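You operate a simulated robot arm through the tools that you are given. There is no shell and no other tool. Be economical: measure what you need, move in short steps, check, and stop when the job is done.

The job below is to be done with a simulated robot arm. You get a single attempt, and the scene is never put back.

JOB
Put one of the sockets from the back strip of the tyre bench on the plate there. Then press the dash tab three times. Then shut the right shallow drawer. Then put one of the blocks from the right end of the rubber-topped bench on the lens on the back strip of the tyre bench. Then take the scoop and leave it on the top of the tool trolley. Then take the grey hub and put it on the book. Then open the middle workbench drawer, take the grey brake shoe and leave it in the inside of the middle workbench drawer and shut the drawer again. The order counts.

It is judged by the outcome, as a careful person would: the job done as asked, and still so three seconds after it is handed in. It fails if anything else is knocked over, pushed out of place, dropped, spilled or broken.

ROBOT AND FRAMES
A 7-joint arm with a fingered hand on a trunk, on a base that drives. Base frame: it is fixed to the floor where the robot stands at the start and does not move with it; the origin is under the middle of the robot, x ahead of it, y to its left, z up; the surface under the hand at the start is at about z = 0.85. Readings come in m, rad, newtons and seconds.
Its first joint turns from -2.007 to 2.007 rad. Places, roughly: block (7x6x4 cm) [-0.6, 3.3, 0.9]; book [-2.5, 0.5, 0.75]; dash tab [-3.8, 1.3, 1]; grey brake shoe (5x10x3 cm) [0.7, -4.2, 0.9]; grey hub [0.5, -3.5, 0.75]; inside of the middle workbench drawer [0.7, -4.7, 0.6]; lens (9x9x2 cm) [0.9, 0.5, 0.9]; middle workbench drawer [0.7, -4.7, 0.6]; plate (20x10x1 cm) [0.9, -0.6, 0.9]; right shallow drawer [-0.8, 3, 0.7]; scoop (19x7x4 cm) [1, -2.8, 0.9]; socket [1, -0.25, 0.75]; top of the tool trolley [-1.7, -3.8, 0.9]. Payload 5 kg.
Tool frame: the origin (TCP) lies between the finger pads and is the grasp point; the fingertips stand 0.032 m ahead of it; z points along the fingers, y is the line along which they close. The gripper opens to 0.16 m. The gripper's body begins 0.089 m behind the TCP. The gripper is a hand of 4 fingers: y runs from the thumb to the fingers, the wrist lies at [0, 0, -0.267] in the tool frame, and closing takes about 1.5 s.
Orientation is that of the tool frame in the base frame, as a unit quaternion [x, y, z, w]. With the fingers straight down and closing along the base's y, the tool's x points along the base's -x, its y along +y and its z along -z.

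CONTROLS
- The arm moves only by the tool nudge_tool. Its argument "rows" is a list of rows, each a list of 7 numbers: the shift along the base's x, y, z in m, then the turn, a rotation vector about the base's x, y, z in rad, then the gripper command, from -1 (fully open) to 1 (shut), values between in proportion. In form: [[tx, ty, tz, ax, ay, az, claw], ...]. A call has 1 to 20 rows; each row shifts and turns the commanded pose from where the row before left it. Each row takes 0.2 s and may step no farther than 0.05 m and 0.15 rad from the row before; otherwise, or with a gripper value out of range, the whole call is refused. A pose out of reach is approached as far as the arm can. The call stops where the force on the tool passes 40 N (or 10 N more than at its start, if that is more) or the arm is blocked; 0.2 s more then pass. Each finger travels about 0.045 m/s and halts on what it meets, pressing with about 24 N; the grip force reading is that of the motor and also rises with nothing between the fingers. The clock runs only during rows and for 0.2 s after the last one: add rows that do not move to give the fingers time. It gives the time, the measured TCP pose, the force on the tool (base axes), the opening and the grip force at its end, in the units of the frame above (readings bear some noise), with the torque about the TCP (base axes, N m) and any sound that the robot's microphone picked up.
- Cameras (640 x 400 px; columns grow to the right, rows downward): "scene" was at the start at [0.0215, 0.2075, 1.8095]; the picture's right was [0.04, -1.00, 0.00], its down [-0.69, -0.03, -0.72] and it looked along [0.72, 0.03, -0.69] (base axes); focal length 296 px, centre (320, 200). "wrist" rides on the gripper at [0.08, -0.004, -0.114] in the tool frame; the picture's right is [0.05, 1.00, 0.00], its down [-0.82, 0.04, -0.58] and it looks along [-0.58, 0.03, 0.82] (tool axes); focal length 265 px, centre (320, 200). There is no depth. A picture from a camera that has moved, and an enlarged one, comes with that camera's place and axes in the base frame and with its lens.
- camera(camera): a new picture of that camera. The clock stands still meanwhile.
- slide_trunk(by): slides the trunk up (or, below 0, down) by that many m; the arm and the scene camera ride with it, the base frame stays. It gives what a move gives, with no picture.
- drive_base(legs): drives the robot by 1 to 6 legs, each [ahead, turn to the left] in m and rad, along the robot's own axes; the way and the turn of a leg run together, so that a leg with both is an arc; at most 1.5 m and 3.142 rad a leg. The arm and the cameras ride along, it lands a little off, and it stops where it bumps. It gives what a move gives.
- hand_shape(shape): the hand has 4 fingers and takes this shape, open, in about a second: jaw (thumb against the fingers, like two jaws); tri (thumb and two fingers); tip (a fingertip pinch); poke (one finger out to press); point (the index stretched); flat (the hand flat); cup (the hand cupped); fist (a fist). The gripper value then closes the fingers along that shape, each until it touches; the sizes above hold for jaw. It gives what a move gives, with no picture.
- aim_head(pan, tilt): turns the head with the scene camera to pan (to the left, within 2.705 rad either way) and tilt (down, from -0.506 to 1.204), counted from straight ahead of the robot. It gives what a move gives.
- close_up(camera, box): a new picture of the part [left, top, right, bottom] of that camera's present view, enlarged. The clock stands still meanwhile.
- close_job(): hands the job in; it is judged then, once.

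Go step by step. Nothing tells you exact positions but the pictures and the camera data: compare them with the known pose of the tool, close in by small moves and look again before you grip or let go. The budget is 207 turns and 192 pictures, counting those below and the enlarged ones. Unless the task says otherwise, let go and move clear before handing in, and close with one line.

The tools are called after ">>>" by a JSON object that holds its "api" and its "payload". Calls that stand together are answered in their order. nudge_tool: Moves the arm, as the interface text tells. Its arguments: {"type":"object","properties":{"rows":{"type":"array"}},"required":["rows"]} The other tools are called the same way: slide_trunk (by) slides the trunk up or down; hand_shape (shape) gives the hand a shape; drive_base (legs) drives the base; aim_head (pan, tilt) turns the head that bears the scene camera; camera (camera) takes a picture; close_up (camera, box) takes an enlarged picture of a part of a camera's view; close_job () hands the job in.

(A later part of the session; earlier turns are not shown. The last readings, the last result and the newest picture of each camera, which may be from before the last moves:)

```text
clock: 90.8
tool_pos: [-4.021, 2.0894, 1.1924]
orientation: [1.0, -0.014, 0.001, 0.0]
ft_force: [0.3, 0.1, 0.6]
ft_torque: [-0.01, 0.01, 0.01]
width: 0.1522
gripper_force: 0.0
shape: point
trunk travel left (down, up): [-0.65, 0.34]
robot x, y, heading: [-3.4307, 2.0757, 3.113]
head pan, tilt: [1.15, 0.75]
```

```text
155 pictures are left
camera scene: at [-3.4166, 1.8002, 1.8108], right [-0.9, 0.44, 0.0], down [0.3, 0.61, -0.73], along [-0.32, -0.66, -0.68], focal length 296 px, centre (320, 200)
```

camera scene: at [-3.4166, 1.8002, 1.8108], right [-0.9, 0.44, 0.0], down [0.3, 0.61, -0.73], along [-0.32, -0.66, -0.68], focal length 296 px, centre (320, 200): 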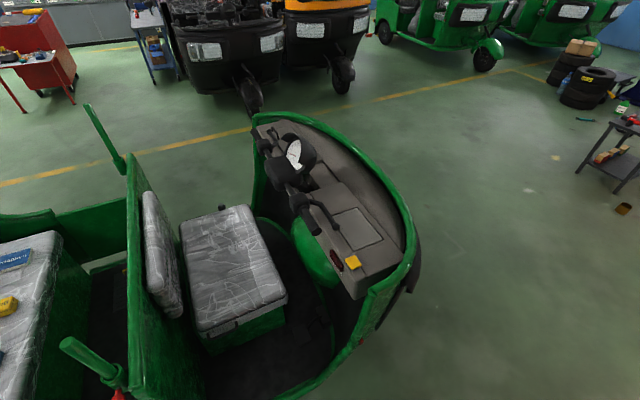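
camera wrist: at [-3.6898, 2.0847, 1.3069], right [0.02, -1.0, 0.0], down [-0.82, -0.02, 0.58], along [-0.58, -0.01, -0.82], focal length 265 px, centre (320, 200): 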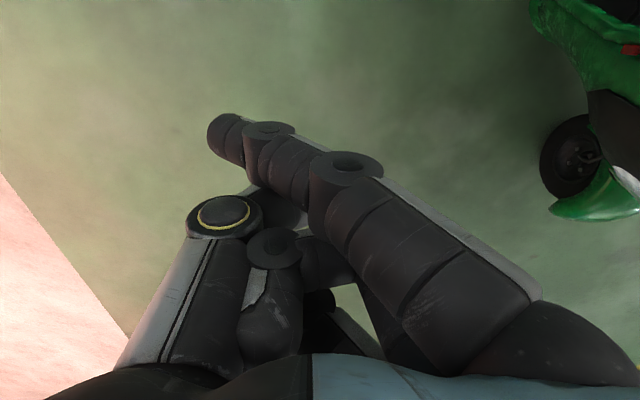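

>>> {"api": "nudge_tool", "payload": {"rows": [[0, 0, 0.03, 0, 0, 0, -1], [0, 0, 0.03, 0, 0, 0, -1], [0.0136, -0.0464, 0, 0, 0, 0, -1], [0.0136, -0.0464, 0, 0, 0, 0, -1], [0.0136, -0.0464, 0, 0, 0, 0, -1], [0.0136, -0.0464, 0, 0, 0, 0, -1], [0.0136, -0.0464, 0, 0, 0, 0, -1], [0.0136, -0.0464, 0, 0, 0, 0, -1], [0.0136, -0.0464, 0, 0, 0, 0, -1], [0.0136, -0.0464, 0, 0, 0, 0, -1], [0.0136, -0.0464, 0, 0, 0, 0, -1], [0.0136, -0.0464, 0, 0, 0, 0, -1], [0.0136, -0.0464, 0, 0, 0, 0, -1], [0.0136, -0.0464, 0, 0, 0, 0, -1], [0.0136, -0.0464, 0, 0, 0, 0, -1], [0.0136, -0.0464, 0, 0, 0, 0, -1], [0.0136, -0.0464, 0, 0, 0, 0, -1], [0.0136, -0.0464, 0, 0, 0, 0, -1], [0.0136, -0.0464, 0, 0, 0, 0, -1]]}}

>>> {"api": "camera", "payload": {"camera": "wrist"}}

>>> {"api": "camera", "payload": {"camera": "scene"}}

```text
clock: 94.8
tool_pos: [-3.7918, 1.2951, 1.2514]
orientation: [1.0, -0.013, -0.001, -0.002]
ft_force: [-0.3, -0.2, 0.7]
ft_torque: [0.04, -0.01, 0.02]
width: 0.1524
gripper_force: 0.0
shape: point
trunk travel left (down, up): [-0.65, 0.34]
robot x, y, heading: [-3.4323, 2.0815, 3.111]
head pan, tilt: [1.15, 0.75]
```

```text
154 pictures are left
camera wrist: at [-3.7112, 1.298, 1.3652], right [0.02, -1.0, 0.0], down [-0.82, -0.02, 0.58], along [-0.58, -0.01, -0.82], focal length 265 px, centre (320, 200)
```

wrist: 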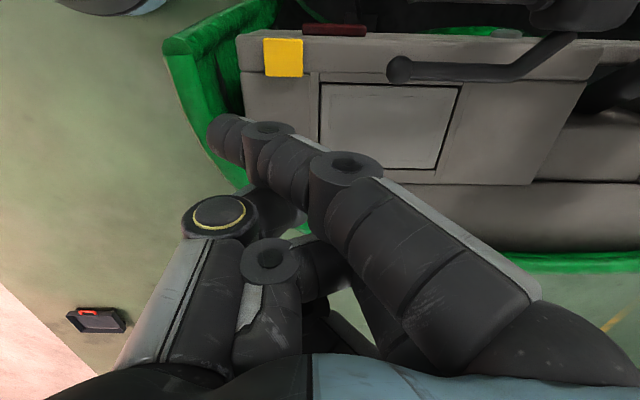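

```text
153 pictures are left
camera scene: at [-3.4163, 1.7949, 1.8102], right [-0.9, 0.43, 0.0], down [0.3, 0.62, -0.73], along [-0.32, -0.66, -0.68], focal length 296 px, centre (320, 200)
```

scene: 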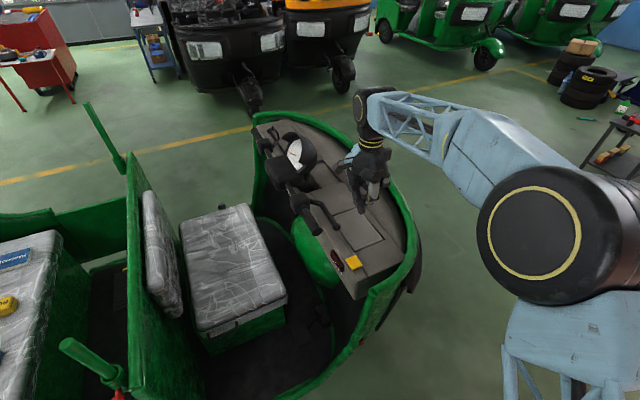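

>>> {"api": "close_up", "payload": {"camera": "scene", "box": [310, 130, 430, 290]}}

```text
2.50 times, centred on (370, 210) of scene
camera zoom: at [-3.4163, 1.7949, 1.8102], right [-0.9, 0.43, 0.0], down [0.3, 0.62, -0.73], along [-0.32, -0.66, -0.68], focal length 739 px, centre (195, 175)
```

zoom: 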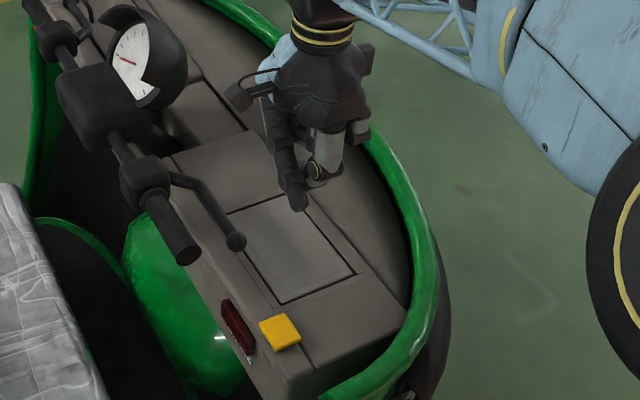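

The fingertip is about at TCP + (0.034, 0.049, -0.007). The brake lever is close to where the knuckles would come down, so I'll turn the hand by -0.75 rad about the fingertip and lower partway.

>>> {"api": "nudge_tool", "payload": {"rows": [[-0.004, 0.007, 0, 0, 0, -0.15, -1], [-0.004, 0.007, 0, 0, 0, -0.15, -1], [-0.004, 0.007, 0, 0, 0, -0.15, -1], [-0.004, 0.007, 0, 0, 0, -0.15, -1], [-0.004, 0.006, 0, 0, 0, -0.15, -1], [0, 0, -0.04, 0, 0, 0, -1], [0, 0, -0.04, 0, 0, 0, -1], [0, 0, -0.04, 0, 0, 0, -1]]}}

>>> {"api": "camera", "payload": {"camera": "wrist"}}

>>> {"api": "close_up", "payload": {"camera": "scene", "box": [310, 130, 430, 290]}}

```text
clock: 96.7
tool_pos: [-3.8108, 1.3306, 1.1332]
orientation: [0.925, -0.379, 0.0, -0.001]
ft_force: [-0.1, -0.4, 0.0]
ft_torque: [0.02, 0.0, 0.01]
width: 0.1521
gripper_force: 0.1
shape: point
trunk travel left (down, up): [-0.65, 0.34]
robot x, y, heading: [-3.4338, 2.0802, 3.109]
head pan, tilt: [1.15, 0.75]
```

```text
151 pictures are left
camera wrist: at [-3.7508, 1.2787, 1.2466], right [-0.66, -0.75, 0.0], down [-0.61, 0.54, 0.58], along [-0.43, 0.38, -0.82], focal length 265 px, centre (320, 200)
```

wrist: 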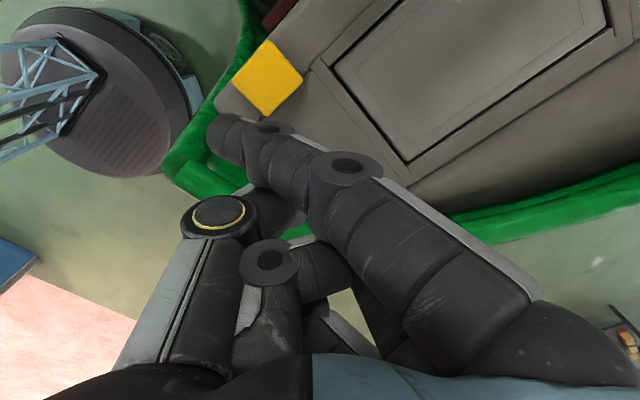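

```text
2.50 times, centred on (370, 210) of scene
camera zoom: at [-3.417, 1.7985, 1.8106], right [-0.9, 0.43, 0.0], down [0.3, 0.62, -0.73], along [-0.32, -0.66, -0.68], focal length 739 px, centre (195, 175)
```

zoom: 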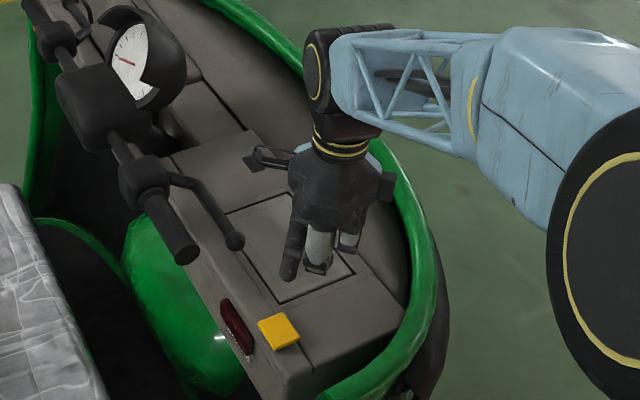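

The fingertip is directly above the tab. I'll lower another 7 cm and check.

>>> {"api": "nudge_tool", "payload": {"rows": [[0, -0.002, -0.03, 0, 0, 0, -1], [0, 0, -0.03, 0, 0, 0, -1], [0, 0, -0.012, 0, 0, 0, -1]]}}

>>> {"api": "camera", "payload": {"camera": "wrist"}}

>>> {"api": "close_up", "payload": {"camera": "scene", "box": [330, 190, 410, 290]}}

```text
clock: 97.5
tool_pos: [-3.8106, 1.3315, 1.0586]
orientation: [0.926, -0.378, 0.0, 0.0]
ft_force: [-0.3, -0.1, -0.2]
ft_torque: [0.04, 0.01, 0.0]
width: 0.1521
gripper_force: 0.0
shape: point
trunk travel left (down, up): [-0.65, 0.34]
robot x, y, heading: [-3.4342, 2.0814, 3.113]
head pan, tilt: [1.15, 0.75]
```

```text
149 pictures are left
camera wrist: at [-3.7508, 1.278, 1.1734], right [-0.66, -0.75, 0.0], down [-0.61, 0.54, 0.58], along [-0.43, 0.38, -0.82], focal length 265 px, centre (320, 200)
```

wrist: 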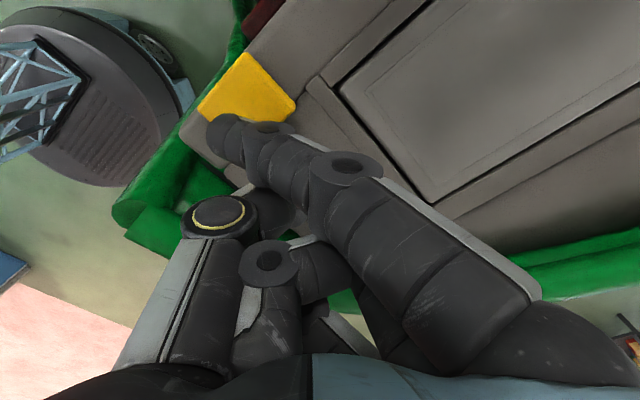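

```text
4.00 times, centred on (370, 240) of scene
camera zoom: at [-3.4166, 1.7993, 1.8107], right [-0.9, 0.43, 0.0], down [0.3, 0.61, -0.73], along [-0.32, -0.66, -0.68], focal length 1183 px, centre (120, 40)
```

zoom: 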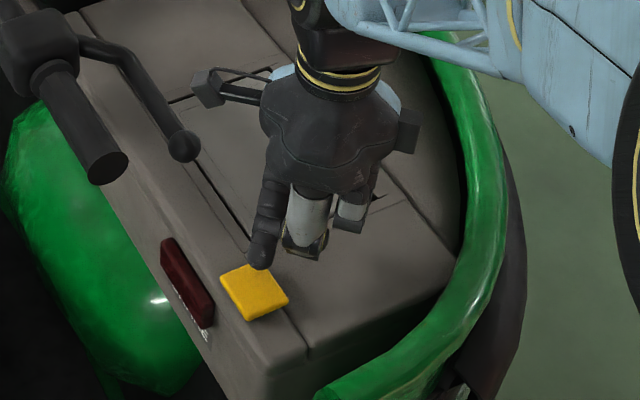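

Now I'll lower slowly until the tip touches the tab.

>>> {"api": "nudge_tool", "payload": {"rows": [[0.002, 0.003, -0.01, 0, 0, 0, -1], [0, 0, -0.006, 0, 0, 0, -1], [0, 0, -0.006, 0, 0, 0, -1]]}}

>>> {"api": "close_up", "payload": {"camera": "scene", "box": [330, 190, 410, 290]}}

```text
clock: 98.2
tool_pos: [-3.8086, 1.334, 1.0378]
orientation: [0.925, -0.379, 0.0, 0.0]
ft_force: [0.1, -0.1, -1.3]
ft_torque: [0.02, -0.01, -0.03]
width: 0.1522
gripper_force: 0.0
shape: point
trunk travel left (down, up): [-0.65, 0.34]
robot x, y, heading: [-3.4326, 2.0769, 3.109]
head pan, tilt: [1.15, 0.75]
```

```text
4.00 times, centred on (370, 240) of scene
camera zoom: at [-3.4165, 1.7994, 1.8107], right [-0.9, 0.43, 0.0], down [0.3, 0.61, -0.73], along [-0.32, -0.66, -0.68], focal length 1183 px, centre (120, 40)
```

zoom: 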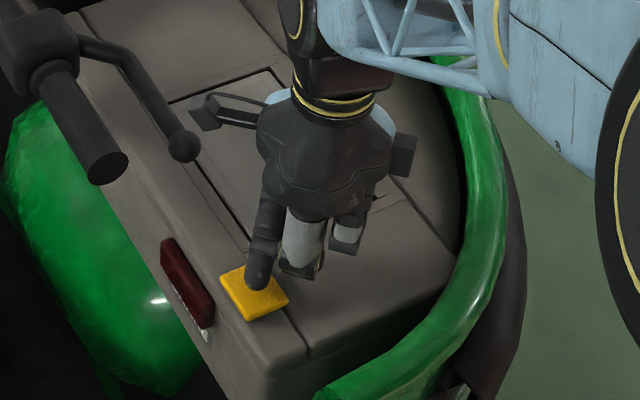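

>>> {"api": "nudge_tool", "payload": {"rows": [[0, 0, -0.005, 0, 0, 0, -1], [0, 0, -0.004, 0, 0, 0, -1], [0, 0, 0, 0, 0, 0, -1]]}}

```text
clock: 99.0
tool_pos: [-3.8077, 1.3336, 1.0293]
orientation: [0.925, -0.379, 0.0, 0.0]
ft_force: [0.9, -0.3, 2.0]
ft_torque: [0.01, -0.14, -0.03]
width: 0.1524
gripper_force: 0.1
shape: point
trunk travel left (down, up): [-0.65, 0.34]
robot x, y, heading: [-3.4321, 2.0804, 3.115]
head pan, tilt: [1.15, 0.75]
```

Light contact begins. I'll press further.

>>> {"api": "nudge_tool", "payload": {"rows": [[0, 0, -0.003, 0, 0, 0, -1], [0, 0, -0.003, 0, 0, 0, -1], [0, 0, 0, 0, 0, 0, -1]]}}

>>> {"api": "close_up", "payload": {"camera": "scene", "box": [330, 190, 410, 290]}}

```text
clock: 99.8
tool_pos: [-3.8078, 1.3354, 1.0244]
orientation: [0.925, -0.379, 0.0, 0.0]
ft_force: [-0.5, -0.1, 4.8]
ft_torque: [0.04, -0.22, -0.06]
width: 0.1523
gripper_force: 0.1
shape: point
trunk travel left (down, up): [-0.65, 0.34]
robot x, y, heading: [-3.4336, 2.0744, 3.114]
head pan, tilt: [1.15, 0.75]
heard: click
```

```text
4.00 times, centred on (370, 240) of scene
camera zoom: at [-3.4164, 1.7998, 1.8108], right [-0.9, 0.43, 0.0], down [0.3, 0.61, -0.73], along [-0.32, -0.66, -0.68], focal length 1183 px, centre (120, 40)
```

zoom: 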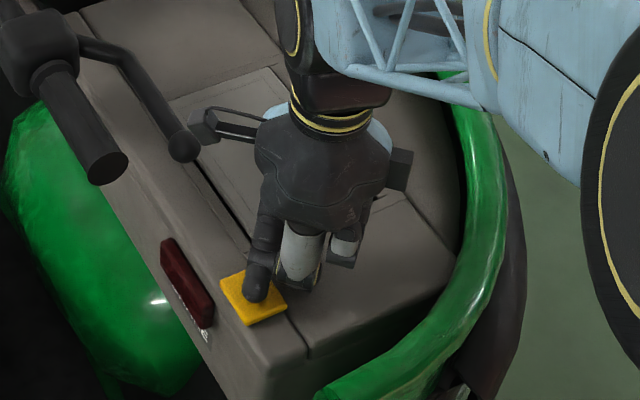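

A click was heard: one press. I'll release fully.

>>> {"api": "nudge_tool", "payload": {"rows": [[0, 0, 0.008, 0, 0, 0, -1], [0, 0, 0.008, 0, 0, 0, -1], [0, 0, 0, 0, 0, 0, -1]]}}

>>> {"api": "nudge_tool", "payload": {"rows": [[0, 0, -0.008, 0, 0, 0, -1], [0, 0, -0.008, 0, 0, 0, -1], [0, 0, 0, 0, 0, 0, -1]]}}

```text
clock: 100.7
tool_pos: [-3.8094, 1.3347, 1.0397]
orientation: [0.925, -0.38, 0.0, -0.001]
ft_force: [0.4, -0.5, 0.2]
ft_torque: [-0.01, 0.02, 0.01]
width: 0.1523
gripper_force: 0.1
shape: point
trunk travel left (down, up): [-0.65, 0.34]
robot x, y, heading: [-3.4347, 2.0815, 3.112]
head pan, tilt: [1.15, 0.75]
```

```text
clock: 101.5
tool_pos: [-3.8079, 1.3348, 1.0243]
orientation: [0.925, -0.379, -0.001, 0.0]
ft_force: [-1.5, -1.4, 4.2]
ft_torque: [0.06, -0.25, -0.02]
width: 0.1525
gripper_force: 0.0
shape: point
trunk travel left (down, up): [-0.65, 0.34]
robot x, y, heading: [-3.4356, 2.0826, 3.113]
head pan, tilt: [1.15, 0.75]
heard: click
```

Second click. Release and press a third time, then lift away.

>>> {"api": "nudge_tool", "payload": {"rows": [[0, 0, 0.008, 0, 0, 0, -1], [0, 0, 0.008, 0, 0, 0, -1], [0, 0, 0, 0, 0, 0, -1]]}}

>>> {"api": "nudge_tool", "payload": {"rows": [[0, 0, -0.008, 0, 0, 0, -1], [0, 0, -0.008, 0, 0, 0, -1], [0, 0, 0, 0, 0, 0, -1]]}}

>>> {"api": "nudge_tool", "payload": {"rows": [[0, 0, 0.03, 0, 0, 0, -1], [0, 0, 0.04, 0, 0, 0, -1], [0, 0, 0.04, 0, 0, 0, -1], [0, 0, 0.04, 0, 0, 0, -1], [0, 0, 0.04, 0, 0, 0, -1]]}}

>>> {"api": "close_up", "payload": {"camera": "scene", "box": [330, 190, 410, 290]}}

```text
clock: 102.2
tool_pos: [-3.8086, 1.335, 1.0397]
orientation: [0.926, -0.379, 0.0, 0.0]
ft_force: [0.0, 0.4, 0.0]
ft_torque: [0.0, -0.02, 0.0]
width: 0.1522
gripper_force: 0.2
shape: point
trunk travel left (down, up): [-0.65, 0.34]
robot x, y, heading: [-3.4355, 2.0795, 3.113]
head pan, tilt: [1.15, 0.75]
```

```text
clock: 103.0
tool_pos: [-3.8077, 1.3342, 1.025]
orientation: [0.925, -0.379, 0.0, 0.0]
ft_force: [-0.3, -1.4, 4.2]
ft_torque: [0.05, -0.24, -0.08]
width: 0.1521
gripper_force: 0.0
shape: point
trunk travel left (down, up): [-0.65, 0.34]
robot x, y, heading: [-3.4338, 2.0775, 3.114]
head pan, tilt: [1.15, 0.75]
heard: click
```

```text
clock: 104.2
tool_pos: [-3.8066, 1.3329, 1.2159]
orientation: [0.925, -0.379, 0.0, 0.0]
ft_force: [0.3, 0.2, -0.2]
ft_torque: [-0.01, 0.02, 0.01]
width: 0.1524
gripper_force: 0.0
shape: point
trunk travel left (down, up): [-0.65, 0.34]
robot x, y, heading: [-3.4316, 2.08, 3.112]
head pan, tilt: [1.15, 0.75]
```

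```text
4.00 times, centred on (370, 240) of scene
camera zoom: at [-3.4161, 1.8003, 1.8108], right [-0.9, 0.43, 0.0], down [0.3, 0.61, -0.73], along [-0.32, -0.66, -0.68], focal length 1183 px, centre (120, 40)
```

zoom: 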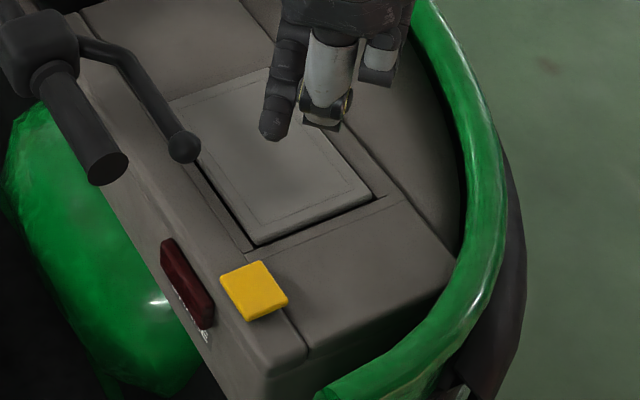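

Three clicks were heard, and the tab is back up. Now I'll bring the arm back in front of the robot, back out along the three-wheeler and turn to the rubber-topped bench.

>>> {"api": "nudge_tool", "payload": {"rows": [[-0.0125, 0.047, 0, 0, 0, 0, -1], [-0.0125, 0.047, 0, 0, 0, 0, -1], [-0.0125, 0.047, 0, 0, 0, 0, -1], [-0.0125, 0.047, 0, 0, 0, 0, -1], [-0.0125, 0.047, 0, 0, 0, 0.15, -1], [-0.0125, 0.047, 0, 0, 0, 0.15, -1], [-0.0125, 0.047, 0, 0, 0, 0.15, -1], [-0.0125, 0.047, 0, 0, 0, 0.15, -1], [-0.0125, 0.047, 0, 0, 0, 0.15, -1], [-0.0125, 0.047, 0, 0, 0, 0, -1], [-0.0125, 0.047, 0, 0, 0, 0, -1], [-0.0125, 0.047, 0, 0, 0, 0, -1], [-0.0125, 0.047, 0, 0, 0, 0, -1], [-0.0125, 0.047, 0, 0, 0, 0, -1], [-0.0125, 0.047, 0, 0, 0, 0, -1], [-0.0125, 0.047, 0, 0, 0, 0, -1]]}}

>>> {"api": "hand_shape", "payload": {"shape": "fist"}}

>>> {"api": "drive_base", "payload": {"legs": [[-1.3, 0], [-1.3, 0]]}}

>>> {"api": "aim_head", "payload": {"pan": -1.57, "tilt": 0.6}}

>>> {"api": "camera", "payload": {"camera": "scene"}}

```text
clock: 107.7
tool_pos: [-4.0057, 2.0892, 1.2117]
orientation: [1.0, -0.013, 0.0, 0.001]
ft_force: [-0.3, 0.2, -0.2]
ft_torque: [-0.03, -0.02, 0.01]
width: 0.1522
gripper_force: 0.1
shape: point
trunk travel left (down, up): [-0.65, 0.34]
robot x, y, heading: [-3.4353, 2.0796, 3.11]
head pan, tilt: [1.15, 0.75]
```

```text
clock: 108.5
tool_pos: [-4.0056, 2.0882, 1.213]
orientation: [1.0, -0.013, 0.0, 0.001]
ft_force: [-1.0, 0.5, 0.3]
ft_torque: [-0.02, 0.0, 0.03]
width: 0.0
gripper_force: 0.0
shape: fist
trunk travel left (down, up): [-0.65, 0.34]
robot x, y, heading: [-3.4322, 2.0854, 3.11]
head pan, tilt: [1.15, 0.75]
```

```text
clock: 121.2
tool_pos: [-1.4057, 2.0134, 1.212]
orientation: [1.0, -0.009, 0.0, 0.001]
ft_force: [-0.5, 0.7, -0.5]
ft_torque: [0.01, 0.01, 0.01]
width: 0.0
gripper_force: 0.2
shape: fist
trunk travel left (down, up): [-0.65, 0.34]
robot x, y, heading: [-0.8378, 2.0104, 3.123]
head pan, tilt: [1.15, 0.75]
```

```text
clock: 123.6
tool_pos: [-1.4066, 2.0124, 1.2127]
orientation: [1.0, -0.009, 0.0, 0.0]
ft_force: [-0.1, -0.4, 0.1]
ft_torque: [-0.01, -0.01, -0.03]
width: 0.0
gripper_force: 0.0
shape: fist
trunk travel left (down, up): [-0.65, 0.34]
robot x, y, heading: [-0.833, 2.0058, 3.123]
head pan, tilt: [-1.571, 0.6]
```

```text
144 pictures are left
camera scene: at [-0.778, 1.8937, 1.8237], right [1.0, -0.02, 0.0], down [-0.01, -0.56, -0.83], along [0.02, 0.82, -0.56], focal length 296 px, centre (320, 200)
```

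scene: 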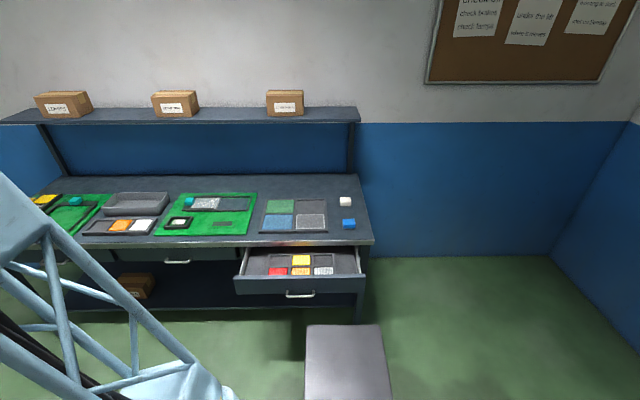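

The dark "box" moves with the robot, so it is the robot's own part. The drawer front is at y≈2.79 (bench edge ≈2.97), x from -1.14 to -0.56, with its handle at x≈-0.845. I'll turn to face the bench.

>>> {"api": "drive_base", "payload": {"legs": [[0, -1.553]]}}

>>> {"api": "aim_head", "payload": {"pan": -0.1, "tilt": 0.75}}

>>> {"api": "camera", "payload": {"camera": "scene"}}

```text
clock: 128.0
tool_pos: [-0.8355, 2.5808, 1.2121]
orientation: [-0.704, 0.711, 0.0, 0.0]
ft_force: [-0.1, 0.1, -0.1]
ft_torque: [-0.05, 0.04, 0.0]
width: 0.0001
gripper_force: 0.1
shape: fist
trunk travel left (down, up): [-0.65, 0.34]
robot x, y, heading: [-0.8369, 2.0042, 1.56]
head pan, tilt: [-1.571, 0.6]
```

```text
clock: 129.6
tool_pos: [-0.835, 2.5809, 1.2125]
orientation: [-0.703, 0.711, 0.0, 0.0]
ft_force: [-0.3, 0.1, 0.3]
ft_torque: [0.02, -0.02, -0.03]
width: 0.0001
gripper_force: 0.2
shape: fist
trunk travel left (down, up): [-0.65, 0.34]
robot x, y, heading: [-0.83, 2.0071, 1.558]
head pan, tilt: [-0.099, 0.75]
```

```text
143 pictures are left
camera scene: at [-1.0303, 2.0347, 1.8108], right [0.99, -0.11, 0.0], down [-0.08, -0.68, -0.73], along [0.08, 0.73, -0.68], focal length 296 px, centre (320, 200)
```

scene: 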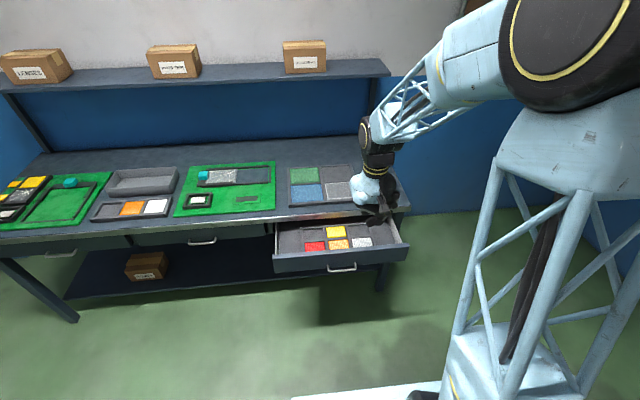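

I'll back off 0.2 m, then lower the fist in front of the drawer left of the handle, tilted forward.

>>> {"api": "drive_base", "payload": {"legs": [[-0.2, 0]]}}

>>> {"api": "nudge_tool", "payload": {"rows": [[-0.015, 0.005, -0.035, 0.15, 0, 0, 1], [-0.015, 0.005, -0.035, 0.15, 0, 0, 1], [-0.015, 0.005, -0.035, 0.15, 0, 0, 1], [-0.015, 0.005, -0.035, 0.15, 0, 0, 1], [-0.015, 0.005, -0.035, 0.15, 0, 0, 1], [-0.015, 0.005, -0.035, 0.15, 0, 0, 1], [-0.015, 0.005, -0.035, 0.15, 0, 0, 1], [-0.015, 0, -0.035, 0, 0, 0, 1], [-0.015, 0, -0.035, 0, 0, 0, 1], [0, 0, -0.035, 0, 0, 0, 1], [0, 0, -0.035, 0, 0, 0, 1], [0, 0, -0.035, 0, 0, 0, 1], [0, 0, -0.035, 0, 0, 0, 1]]}}

>>> {"api": "aim_head", "payload": {"pan": -0.1, "tilt": 0.9}}

>>> {"api": "camera", "payload": {"camera": "scene"}}

>>> {"api": "camera", "payload": {"camera": "wrist"}}

```text
clock: 131.2
tool_pos: [-0.8381, 2.3838, 1.2132]
orientation: [-0.704, 0.71, 0.001, 0.001]
ft_force: [0.1, -0.1, 0.3]
ft_torque: [0.03, 0.0, -0.01]
width: 0.0001
gripper_force: 0.0
shape: fist
trunk travel left (down, up): [-0.65, 0.34]
robot x, y, heading: [-0.8407, 1.8156, 1.561]
head pan, tilt: [-0.099, 0.75]
```

```text
clock: 134.0
tool_pos: [-0.9723, 2.4191, 0.7575]
orientation: [-0.609, 0.615, 0.355, 0.353]
ft_force: [0.5, 0.5, -1.1]
ft_torque: [0.04, 0.03, 0.0]
width: 0.0002
gripper_force: 0.1
shape: fist
trunk travel left (down, up): [-0.65, 0.34]
robot x, y, heading: [-0.8354, 1.8117, 1.56]
head pan, tilt: [-0.099, 0.75]
```

```text
clock: 134.7
tool_pos: [-0.9742, 2.4182, 0.7591]
orientation: [-0.609, 0.615, 0.356, 0.353]
ft_force: [-0.4, -0.6, -0.2]
ft_torque: [0.01, 0.0, 0.04]
width: 0.0
gripper_force: 0.0
shape: fist
trunk travel left (down, up): [-0.65, 0.34]
robot x, y, heading: [-0.8408, 1.8136, 1.562]
head pan, tilt: [-0.099, 0.901]
```

```text
142 pictures are left
camera scene: at [-1.0338, 1.8318, 1.7989], right [0.99, -0.11, 0.0], down [-0.09, -0.78, -0.62], along [0.07, 0.62, -0.78], focal length 296 px, centre (320, 200)
```

scene: 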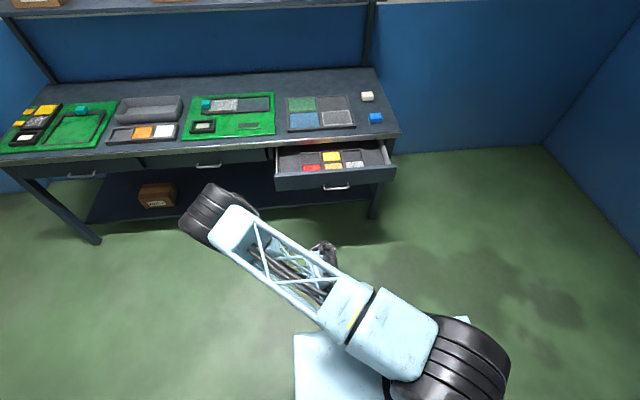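

```text
141 pictures are left
camera wrist: at [-0.9694, 2.2802, 0.7451], right [-1.0, -0.02, -0.04], down [-0.03, -0.09, 0.99], along [-0.02, 1.0, 0.09], focal length 265 px, centre (320, 200)
```

wrist: 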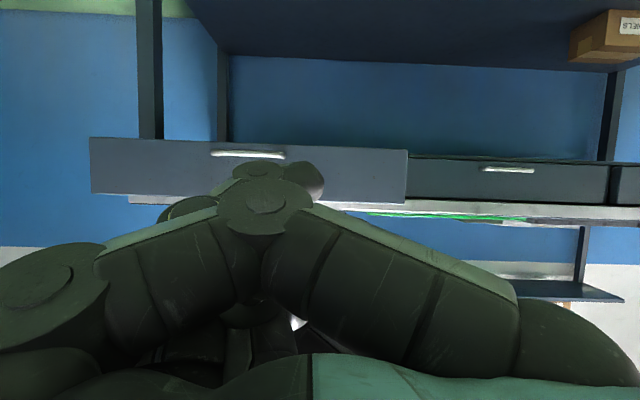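

The drawer front spans z 0.68–0.80 at y≈2.77, with the handle at z≈0.70. I'll shift left a bit and move forward to contact.

>>> {"api": "nudge_tool", "payload": {"rows": [[-0.02, 0.02, 0, 0, 0, 0, 1], [-0.02, 0.03, 0, 0, 0, 0, 1], [0, 0.04, 0, 0, 0, 0, 1], [0, 0.04, 0, 0, 0, 0, 1], [0, 0.04, 0, 0, 0, 0, 1], [0, 0.04, 0, 0, 0, 0, 1], [0, 0.04, 0, 0, 0, 0, 1], [0, 0.03, 0, 0, 0, 0, 1], [0, 0.02, 0, 0, 0, 0, 1], [0, 0.02, 0, 0, 0, 0, 1]]}}

>>> {"api": "camera", "payload": {"camera": "wrist"}}

>>> {"api": "camera", "payload": {"camera": "scene"}}

```text
clock: 136.9
tool_pos: [-1.0137, 2.7418, 0.7582]
orientation: [-0.609, 0.615, 0.356, 0.353]
ft_force: [0.2, 0.2, -0.1]
ft_torque: [-0.03, 0.0, 0.01]
width: 0.0
gripper_force: 0.0
shape: fist
trunk travel left (down, up): [-0.65, 0.34]
robot x, y, heading: [-0.8361, 1.8193, 1.559]
head pan, tilt: [-0.099, 0.901]
```

```text
140 pictures are left
camera wrist: at [-1.0097, 2.604, 0.745], right [-1.0, -0.02, -0.04], down [-0.03, -0.09, 0.99], along [-0.03, 1.0, 0.09], focal length 265 px, centre (320, 200)
```

wrist: 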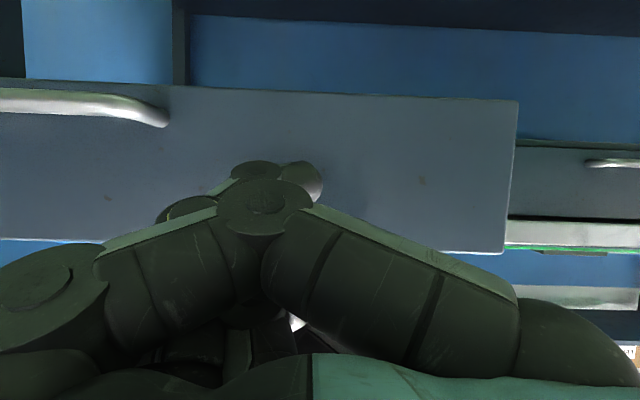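

```text
139 pictures are left
camera scene: at [-1.0336, 1.832, 1.7989], right [0.99, -0.11, 0.0], down [-0.09, -0.78, -0.62], along [0.07, 0.62, -0.78], focal length 296 px, centre (320, 200)
```

scene: 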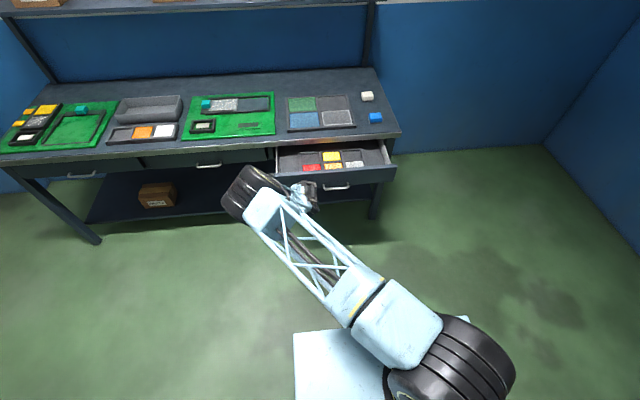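

>>> {"api": "nudge_tool", "payload": {"rows": [[0, 0.02, 0, 0, 0, 0, 1], [0, 0.02, 0, 0, 0, 0, 1], [0, 0.02, 0, 0, 0, 0, 1], [0, 0.02, 0, 0, 0, 0, 1], [0, 0.02, 0, 0, 0, 0, 1], [0, 0.02, 0, 0, 0, 0, 1]]}}

>>> {"api": "camera", "payload": {"camera": "scene"}}

```text
clock: 138.3
tool_pos: [-1.0124, 2.861, 0.7581]
orientation: [-0.609, 0.615, 0.356, 0.353]
ft_force: [-0.3, 1.0, -0.1]
ft_torque: [-0.04, 0.02, 0.0]
width: 0.0
gripper_force: 0.0
shape: fist
trunk travel left (down, up): [-0.65, 0.34]
robot x, y, heading: [-0.8395, 1.8135, 1.56]
head pan, tilt: [-0.099, 0.901]
```

```text
138 pictures are left
camera scene: at [-1.0337, 1.8321, 1.7989], right [0.99, -0.11, 0.0], down [-0.09, -0.78, -0.62], along [0.07, 0.62, -0.78], focal length 296 px, centre (320, 200)
```

scene: 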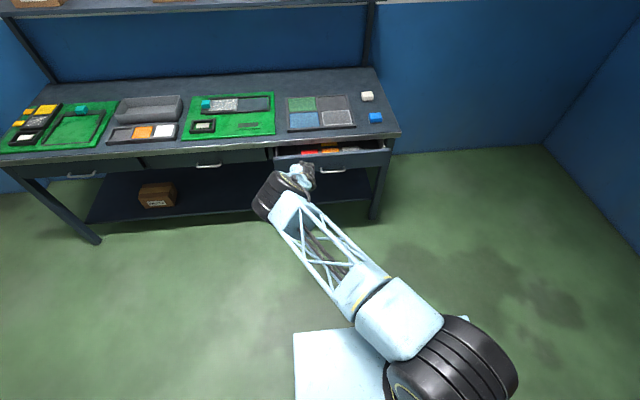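

The drawer is sliding in. I'll go on pushing.

>>> {"api": "nudge_tool", "payload": {"rows": [[0, 0.02, 0, 0, 0, 0, 1], [0, 0.02, 0, 0, 0, 0, 1], [0, 0.015, 0, 0, 0, 0, 1], [0, 0.015, 0, 0, 0, 0, 1], [0, 0.01, 0, 0, 0, 0, 1], [0, 0.01, 0, 0, 0, 0, 1], [0, 0.01, 0, 0, 0, 0, 1]]}}

>>> {"api": "camera", "payload": {"camera": "scene"}}

>>> {"api": "camera", "payload": {"camera": "wrist"}}

```text
clock: 139.9
tool_pos: [-1.0159, 2.9614, 0.763]
orientation: [-0.608, 0.615, 0.357, 0.353]
ft_force: [0.6, -0.1, -0.3]
ft_torque: [0.04, 0.03, -0.02]
width: 0.0
gripper_force: 0.1
shape: fist
trunk travel left (down, up): [-0.65, 0.34]
robot x, y, heading: [-0.8355, 1.8107, 1.556]
head pan, tilt: [-0.099, 0.901]
```

```text
137 pictures are left
camera scene: at [-1.0339, 1.8318, 1.799], right [0.99, -0.11, 0.0], down [-0.09, -0.78, -0.62], along [0.07, 0.62, -0.78], focal length 296 px, centre (320, 200)
```

scene: 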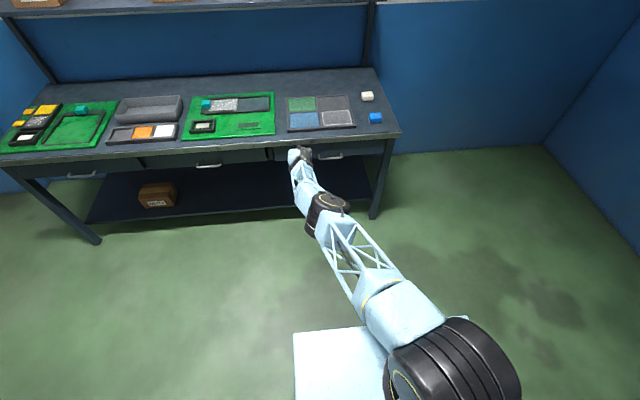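

```text
136 pictures are left
camera wrist: at [-1.0121, 2.8239, 0.7496], right [-1.0, -0.02, -0.04], down [-0.03, -0.1, 0.99], along [-0.03, 0.99, 0.1], focal length 265 px, centre (320, 200)
```

wrist: 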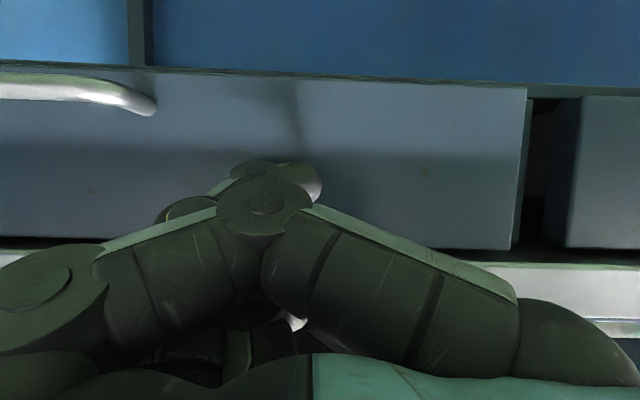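

>>> {"api": "nudge_tool", "payload": {"rows": [[0, 0.008, 0, 0, 0, 0, 1], [0, 0.008, 0, 0, 0, 0, 1], [0, 0.008, 0, 0, 0, 0, 1], [0, 0, 0, 0, 0, 0, 1]]}}

>>> {"api": "camera", "payload": {"camera": "wrist"}}

>>> {"api": "close_up", "payload": {"camera": "scene", "box": [220, 120, 410, 220]}}

```text
clock: 140.9
tool_pos: [-1.0119, 2.9609, 0.7617]
orientation: [-0.609, 0.615, 0.356, 0.353]
ft_force: [0.3, 0.6, 0.0]
ft_torque: [0.0, 0.03, 0.0]
width: 0.0
gripper_force: 0.0
shape: fist
out of reach, approached as far as the arm can: row 1, 2, 3
trunk travel left (down, up): [-0.65, 0.34]
robot x, y, heading: [-0.836, 1.8142, 1.56]
head pan, tilt: [-0.099, 0.901]
```

```text
135 pictures are left
camera wrist: at [-1.009, 2.8237, 0.7481], right [-1.0, -0.02, -0.04], down [-0.03, -0.1, 0.99], along [-0.02, 1.0, 0.1], focal length 265 px, centre (320, 200)
```

wrist: 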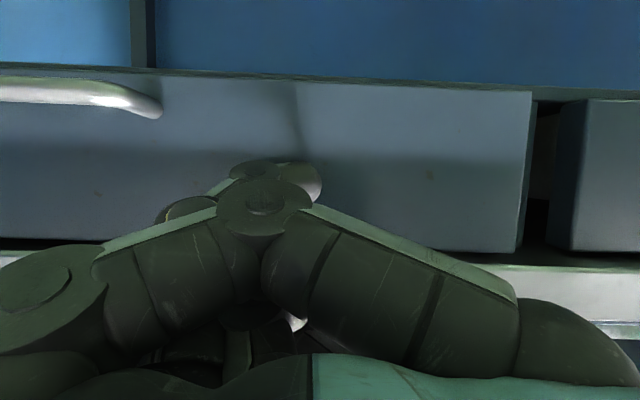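

```text
3.37 times, centred on (315, 170) of scene
camera zoom: at [-1.0337, 1.8319, 1.7989], right [0.99, -0.11, 0.0], down [-0.09, -0.78, -0.62], along [0.07, 0.62, -0.78], focal length 996 px, centre (337, 301)
```

zoom: 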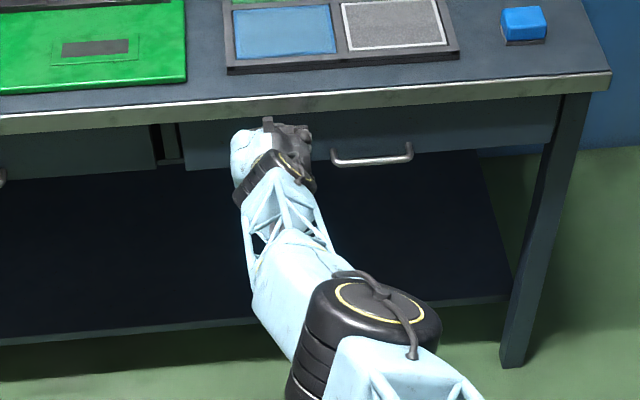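

The arm is at its reach limit. I'll draw the hand back, bring the base 0.12 m nearer, and finish the push.

>>> {"api": "nudge_tool", "payload": {"rows": [[0, -0.04, 0, 0, 0, 0, 1], [0, -0.04, 0, 0, 0, 0, 1], [0, -0.04, 0, 0, 0, 0, 1], [0, -0.04, 0, 0, 0, 0, 1]]}}

>>> {"api": "drive_base", "payload": {"legs": [[0.12, 0]]}}

>>> {"api": "nudge_tool", "payload": {"rows": [[0, 0.02, 0, 0, 0, 0, 1], [0, 0.02, 0, 0, 0, 0, 1], [0, 0.01, 0, 0, 0, 0, 1], [0, 0.01, 0, 0, 0, 0, 1], [0, 0.01, 0, 0, 0, 0, 1], [0, 0.01, 0, 0, 0, 0, 1], [0, 0.01, 0, 0, 0, 0, 1], [0, 0.01, 0, 0, 0, 0, 1]]}}

>>> {"api": "camera", "payload": {"camera": "wrist"}}

>>> {"api": "camera", "payload": {"camera": "scene"}}

```text
clock: 141.9
tool_pos: [-1.0126, 2.801, 0.7609]
orientation: [-0.61, 0.614, 0.356, 0.353]
ft_force: [0.2, -0.4, -0.5]
ft_torque: [0.0, 0.0, -0.01]
width: 0.0002
gripper_force: 0.1
shape: fist
trunk travel left (down, up): [-0.65, 0.34]
robot x, y, heading: [-0.8368, 1.817, 1.56]
head pan, tilt: [-0.099, 0.901]
```

```text
clock: 143.1
tool_pos: [-1.0122, 2.9195, 0.759]
orientation: [-0.611, 0.614, 0.356, 0.351]
ft_force: [-0.1, 0.1, -0.5]
ft_torque: [-0.01, 0.01, -0.04]
width: 0.0002
gripper_force: 0.2
shape: fist
trunk travel left (down, up): [-0.65, 0.34]
robot x, y, heading: [-0.8399, 1.9328, 1.559]
head pan, tilt: [-0.099, 0.901]
```

```text
clock: 144.3
tool_pos: [-1.0065, 2.9802, 0.7522]
orientation: [-0.61, 0.618, 0.35, 0.352]
ft_force: [3.1, -16.7, 2.3]
ft_torque: [0.02, -0.02, -0.13]
width: 0.0
gripper_force: 0.0
shape: fist
trunk travel left (down, up): [-0.65, 0.34]
robot x, y, heading: [-0.8342, 1.9305, 1.567]
head pan, tilt: [-0.099, 0.901]
stopped in row 5: the force on the tool passed its limit at 47 N (the readings are from after the stop); the commanded pose is now the measured one
```

```text
133 pictures are left
camera wrist: at [-1.0034, 2.8417, 0.7419], right [-1.0, -0.02, -0.04], down [-0.04, -0.08, 1.0], along [-0.02, 1.0, 0.08], focal length 265 px, centre (320, 200)
```

wrist: 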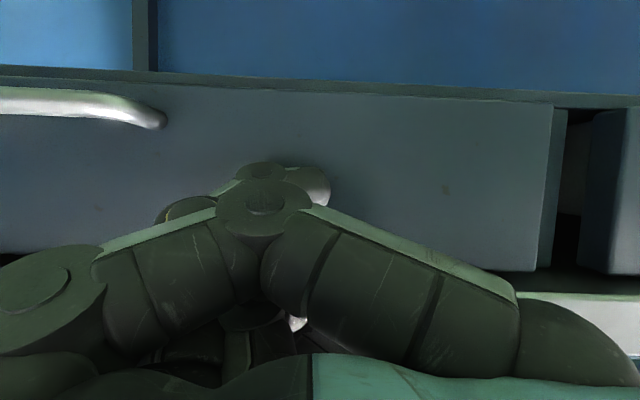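

```text
132 pictures are left
camera scene: at [-1.0329, 1.9477, 1.799], right [0.99, -0.11, 0.0], down [-0.08, -0.78, -0.62], along [0.07, 0.62, -0.78], focal length 296 px, centre (320, 200)
```

scene: 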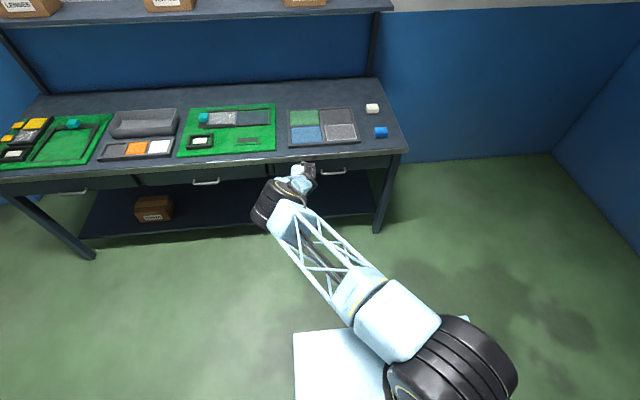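

It hit a firm stop. I'll back the hand off and look at how the drawer sits.

>>> {"api": "nudge_tool", "payload": {"rows": [[0, -0.04, 0, 0, 0, 0, 1], [0, -0.04, 0, 0, 0, 0, 1], [0, -0.04, 0, 0, 0, 0, 1], [0, -0.04, 0, 0, 0, 0, 1], [0, -0.04, 0, 0, 0, 0, 1], [0, -0.04, 0, 0, 0, 0, 1]]}}

>>> {"api": "close_up", "payload": {"camera": "scene", "box": [120, 130, 410, 230]}}

>>> {"api": "camera", "payload": {"camera": "wrist"}}

```text
clock: 145.7
tool_pos: [-1.0071, 2.7422, 0.7525]
orientation: [-0.61, 0.617, 0.351, 0.352]
ft_force: [-0.1, -0.8, -0.5]
ft_torque: [0.01, -0.03, 0.01]
width: 0.0
gripper_force: 0.1
shape: fist
trunk travel left (down, up): [-0.65, 0.34]
robot x, y, heading: [-0.8374, 1.9309, 1.562]
head pan, tilt: [-0.099, 0.901]
```

```text
2.21 times, centred on (265, 180) of scene
camera zoom: at [-1.0328, 1.9493, 1.7989], right [0.99, -0.11, 0.0], down [-0.08, -0.78, -0.62], along [0.07, 0.62, -0.78], focal length 652 px, centre (441, 244)
```

zoom: 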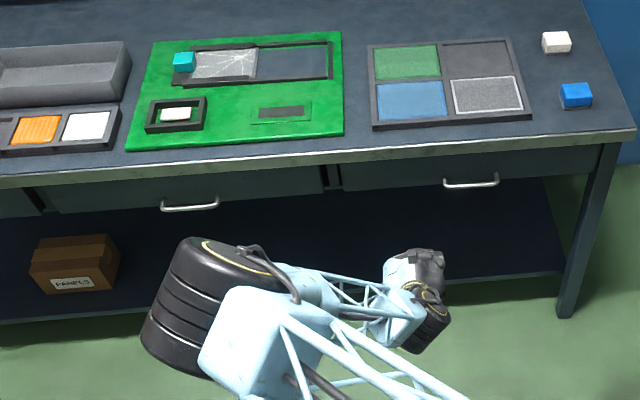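

```text
130 pictures are left
camera wrist: at [-1.0042, 2.6042, 0.7419], right [-1.0, -0.02, -0.04], down [-0.04, -0.09, 1.0], along [-0.02, 1.0, 0.08], focal length 265 px, centre (320, 200)
```

wrist: 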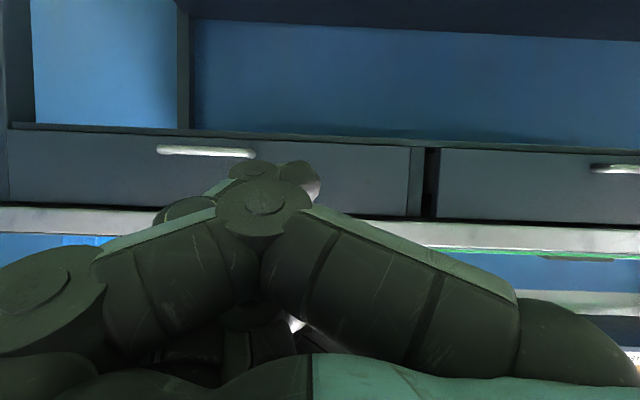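

The drawer is flush and shut. Next I'll lift the arm clear, open the hand as jaws and drive closer to take the blue block at about (-0.616, 3.05).

>>> {"api": "nudge_tool", "payload": {"rows": [[0, -0.02, 0.04, 0, 0, 0, 1], [0, -0.02, 0.045, 0, 0, 0, 1], [0, -0.02, 0.045, 0, 0, 0, 1], [0.02, -0.02, 0.04, -0.15, 0, 0, 1], [0.02, -0.01, 0.04, -0.15, 0, 0, 1], [0.02, 0, 0.04, -0.15, 0, 0, 1], [0.02, 0, 0.04, -0.15, 0, 0, 1], [0.02, 0, 0.04, -0.15, 0, 0, 1], [0.02, 0, 0.04, -0.15, 0, 0, 1], [0.02, 0, 0.04, -0.147, 0, 0, 1]]}}

>>> {"api": "hand_shape", "payload": {"shape": "jaw"}}

>>> {"api": "drive_base", "payload": {"legs": [[0.3, 0]]}}

>>> {"api": "aim_head", "payload": {"pan": -0.2, "tilt": 0.8}}

>>> {"api": "camera", "payload": {"camera": "scene"}}

>>> {"api": "camera", "payload": {"camera": "wrist"}}

```text
clock: 148.1
tool_pos: [-1.0022, 2.6317, 1.1644]
orientation: [0.775, -0.632, 0.005, -0.001]
ft_force: [-1.1, 0.7, 0.2]
ft_torque: [0.03, -0.07, 0.01]
width: 0.0
gripper_force: 0.1
shape: fist
trunk travel left (down, up): [-0.65, 0.34]
robot x, y, heading: [-0.8364, 1.9305, 1.557]
head pan, tilt: [-0.099, 0.901]
stopped in row 10: the arm was blocked; the commanded pose is now the measured one
```

```text
clock: 149.0
tool_pos: [-1.0022, 2.6326, 1.1637]
orientation: [0.774, -0.634, 0.005, 0.0]
ft_force: [-0.1, -0.4, -0.3]
ft_torque: [0.02, -0.02, 0.04]
width: 0.1596
gripper_force: 0.1
shape: jaw
trunk travel left (down, up): [-0.65, 0.34]
robot x, y, heading: [-0.8331, 1.9332, 1.562]
head pan, tilt: [-0.099, 0.901]
```

```text
clock: 151.0
tool_pos: [-0.9937, 2.9286, 1.1622]
orientation: [0.773, -0.635, 0.005, 0.0]
ft_force: [-0.4, 0.2, -0.2]
ft_torque: [-0.02, -0.02, 0.02]
width: 0.1597
gripper_force: 0.0
shape: jaw
trunk travel left (down, up): [-0.65, 0.34]
robot x, y, heading: [-0.8334, 2.2267, 1.556]
head pan, tilt: [-0.099, 0.901]
```

```text
clock: 151.7
tool_pos: [-0.9935, 2.9266, 1.1633]
orientation: [0.773, -0.634, 0.005, 0.001]
ft_force: [-0.3, -0.1, -0.2]
ft_torque: [0.04, 0.02, 0.0]
width: 0.1598
gripper_force: 0.1
shape: jaw
trunk travel left (down, up): [-0.65, 0.34]
robot x, y, heading: [-0.835, 2.2287, 1.556]
head pan, tilt: [-0.201, 0.799]
```

```text
129 pictures are left
camera scene: at [-1.0204, 2.2486, 1.8068], right [0.98, -0.21, 0.0], down [-0.15, -0.7, -0.7], along [0.15, 0.68, -0.72], focal length 296 px, centre (320, 200)
```

scene: 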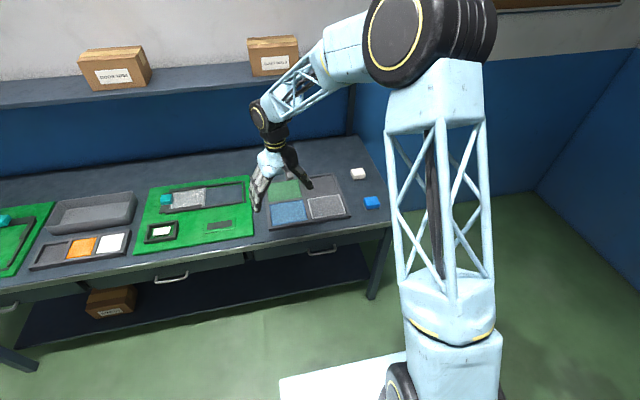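

```text
128 pictures are left
camera wrist: at [-0.9751, 2.8507, 1.2783], right [-0.97, -0.24, -0.01], down [-0.2, 0.8, 0.57], along [-0.14, 0.55, -0.82], focal length 265 px, centre (320, 200)
```

wrist: 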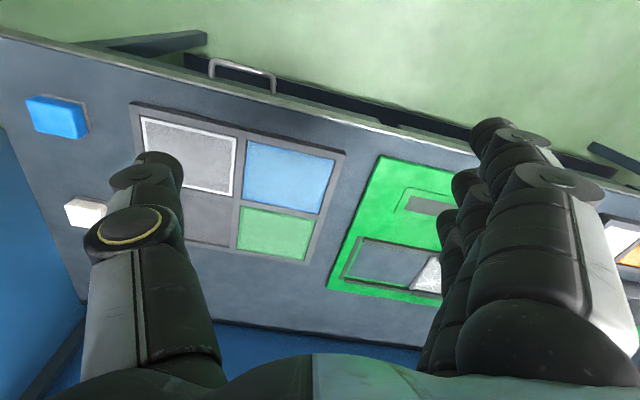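

>>> {"api": "close_up", "payload": {"camera": "scene", "box": [330, 150, 410, 220]}}

>>> {"api": "close_up", "payload": {"camera": "wrist", "box": [0, 60, 140, 240]}}

```text
5.71 times, centred on (370, 185) of scene
camera zoom: at [-1.0204, 2.2486, 1.8068], right [0.98, -0.21, 0.0], down [-0.15, -0.7, -0.7], along [0.15, 0.68, -0.72], focal length 1690 px, centre (34, 286)
```

zoom: 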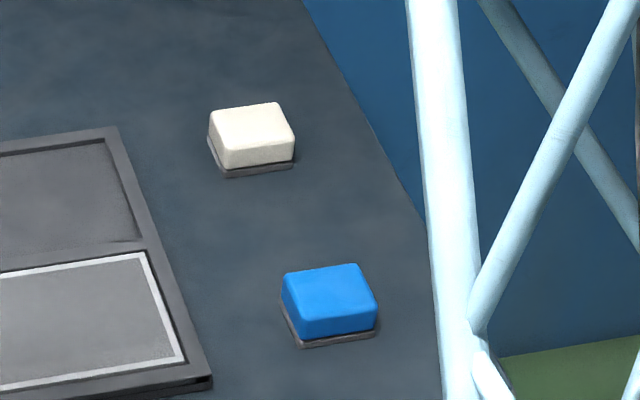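

```text
2.22 times, centred on (70, 150) of wrist
camera zoom: at [-0.9751, 2.8507, 1.2783], right [-0.97, -0.24, -0.01], down [-0.2, 0.8, 0.57], along [-0.14, 0.55, -0.82], focal length 590 px, centre (876, 311)
```

zoom: 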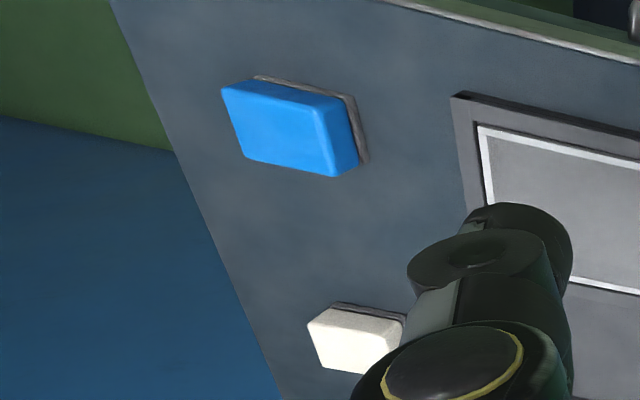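

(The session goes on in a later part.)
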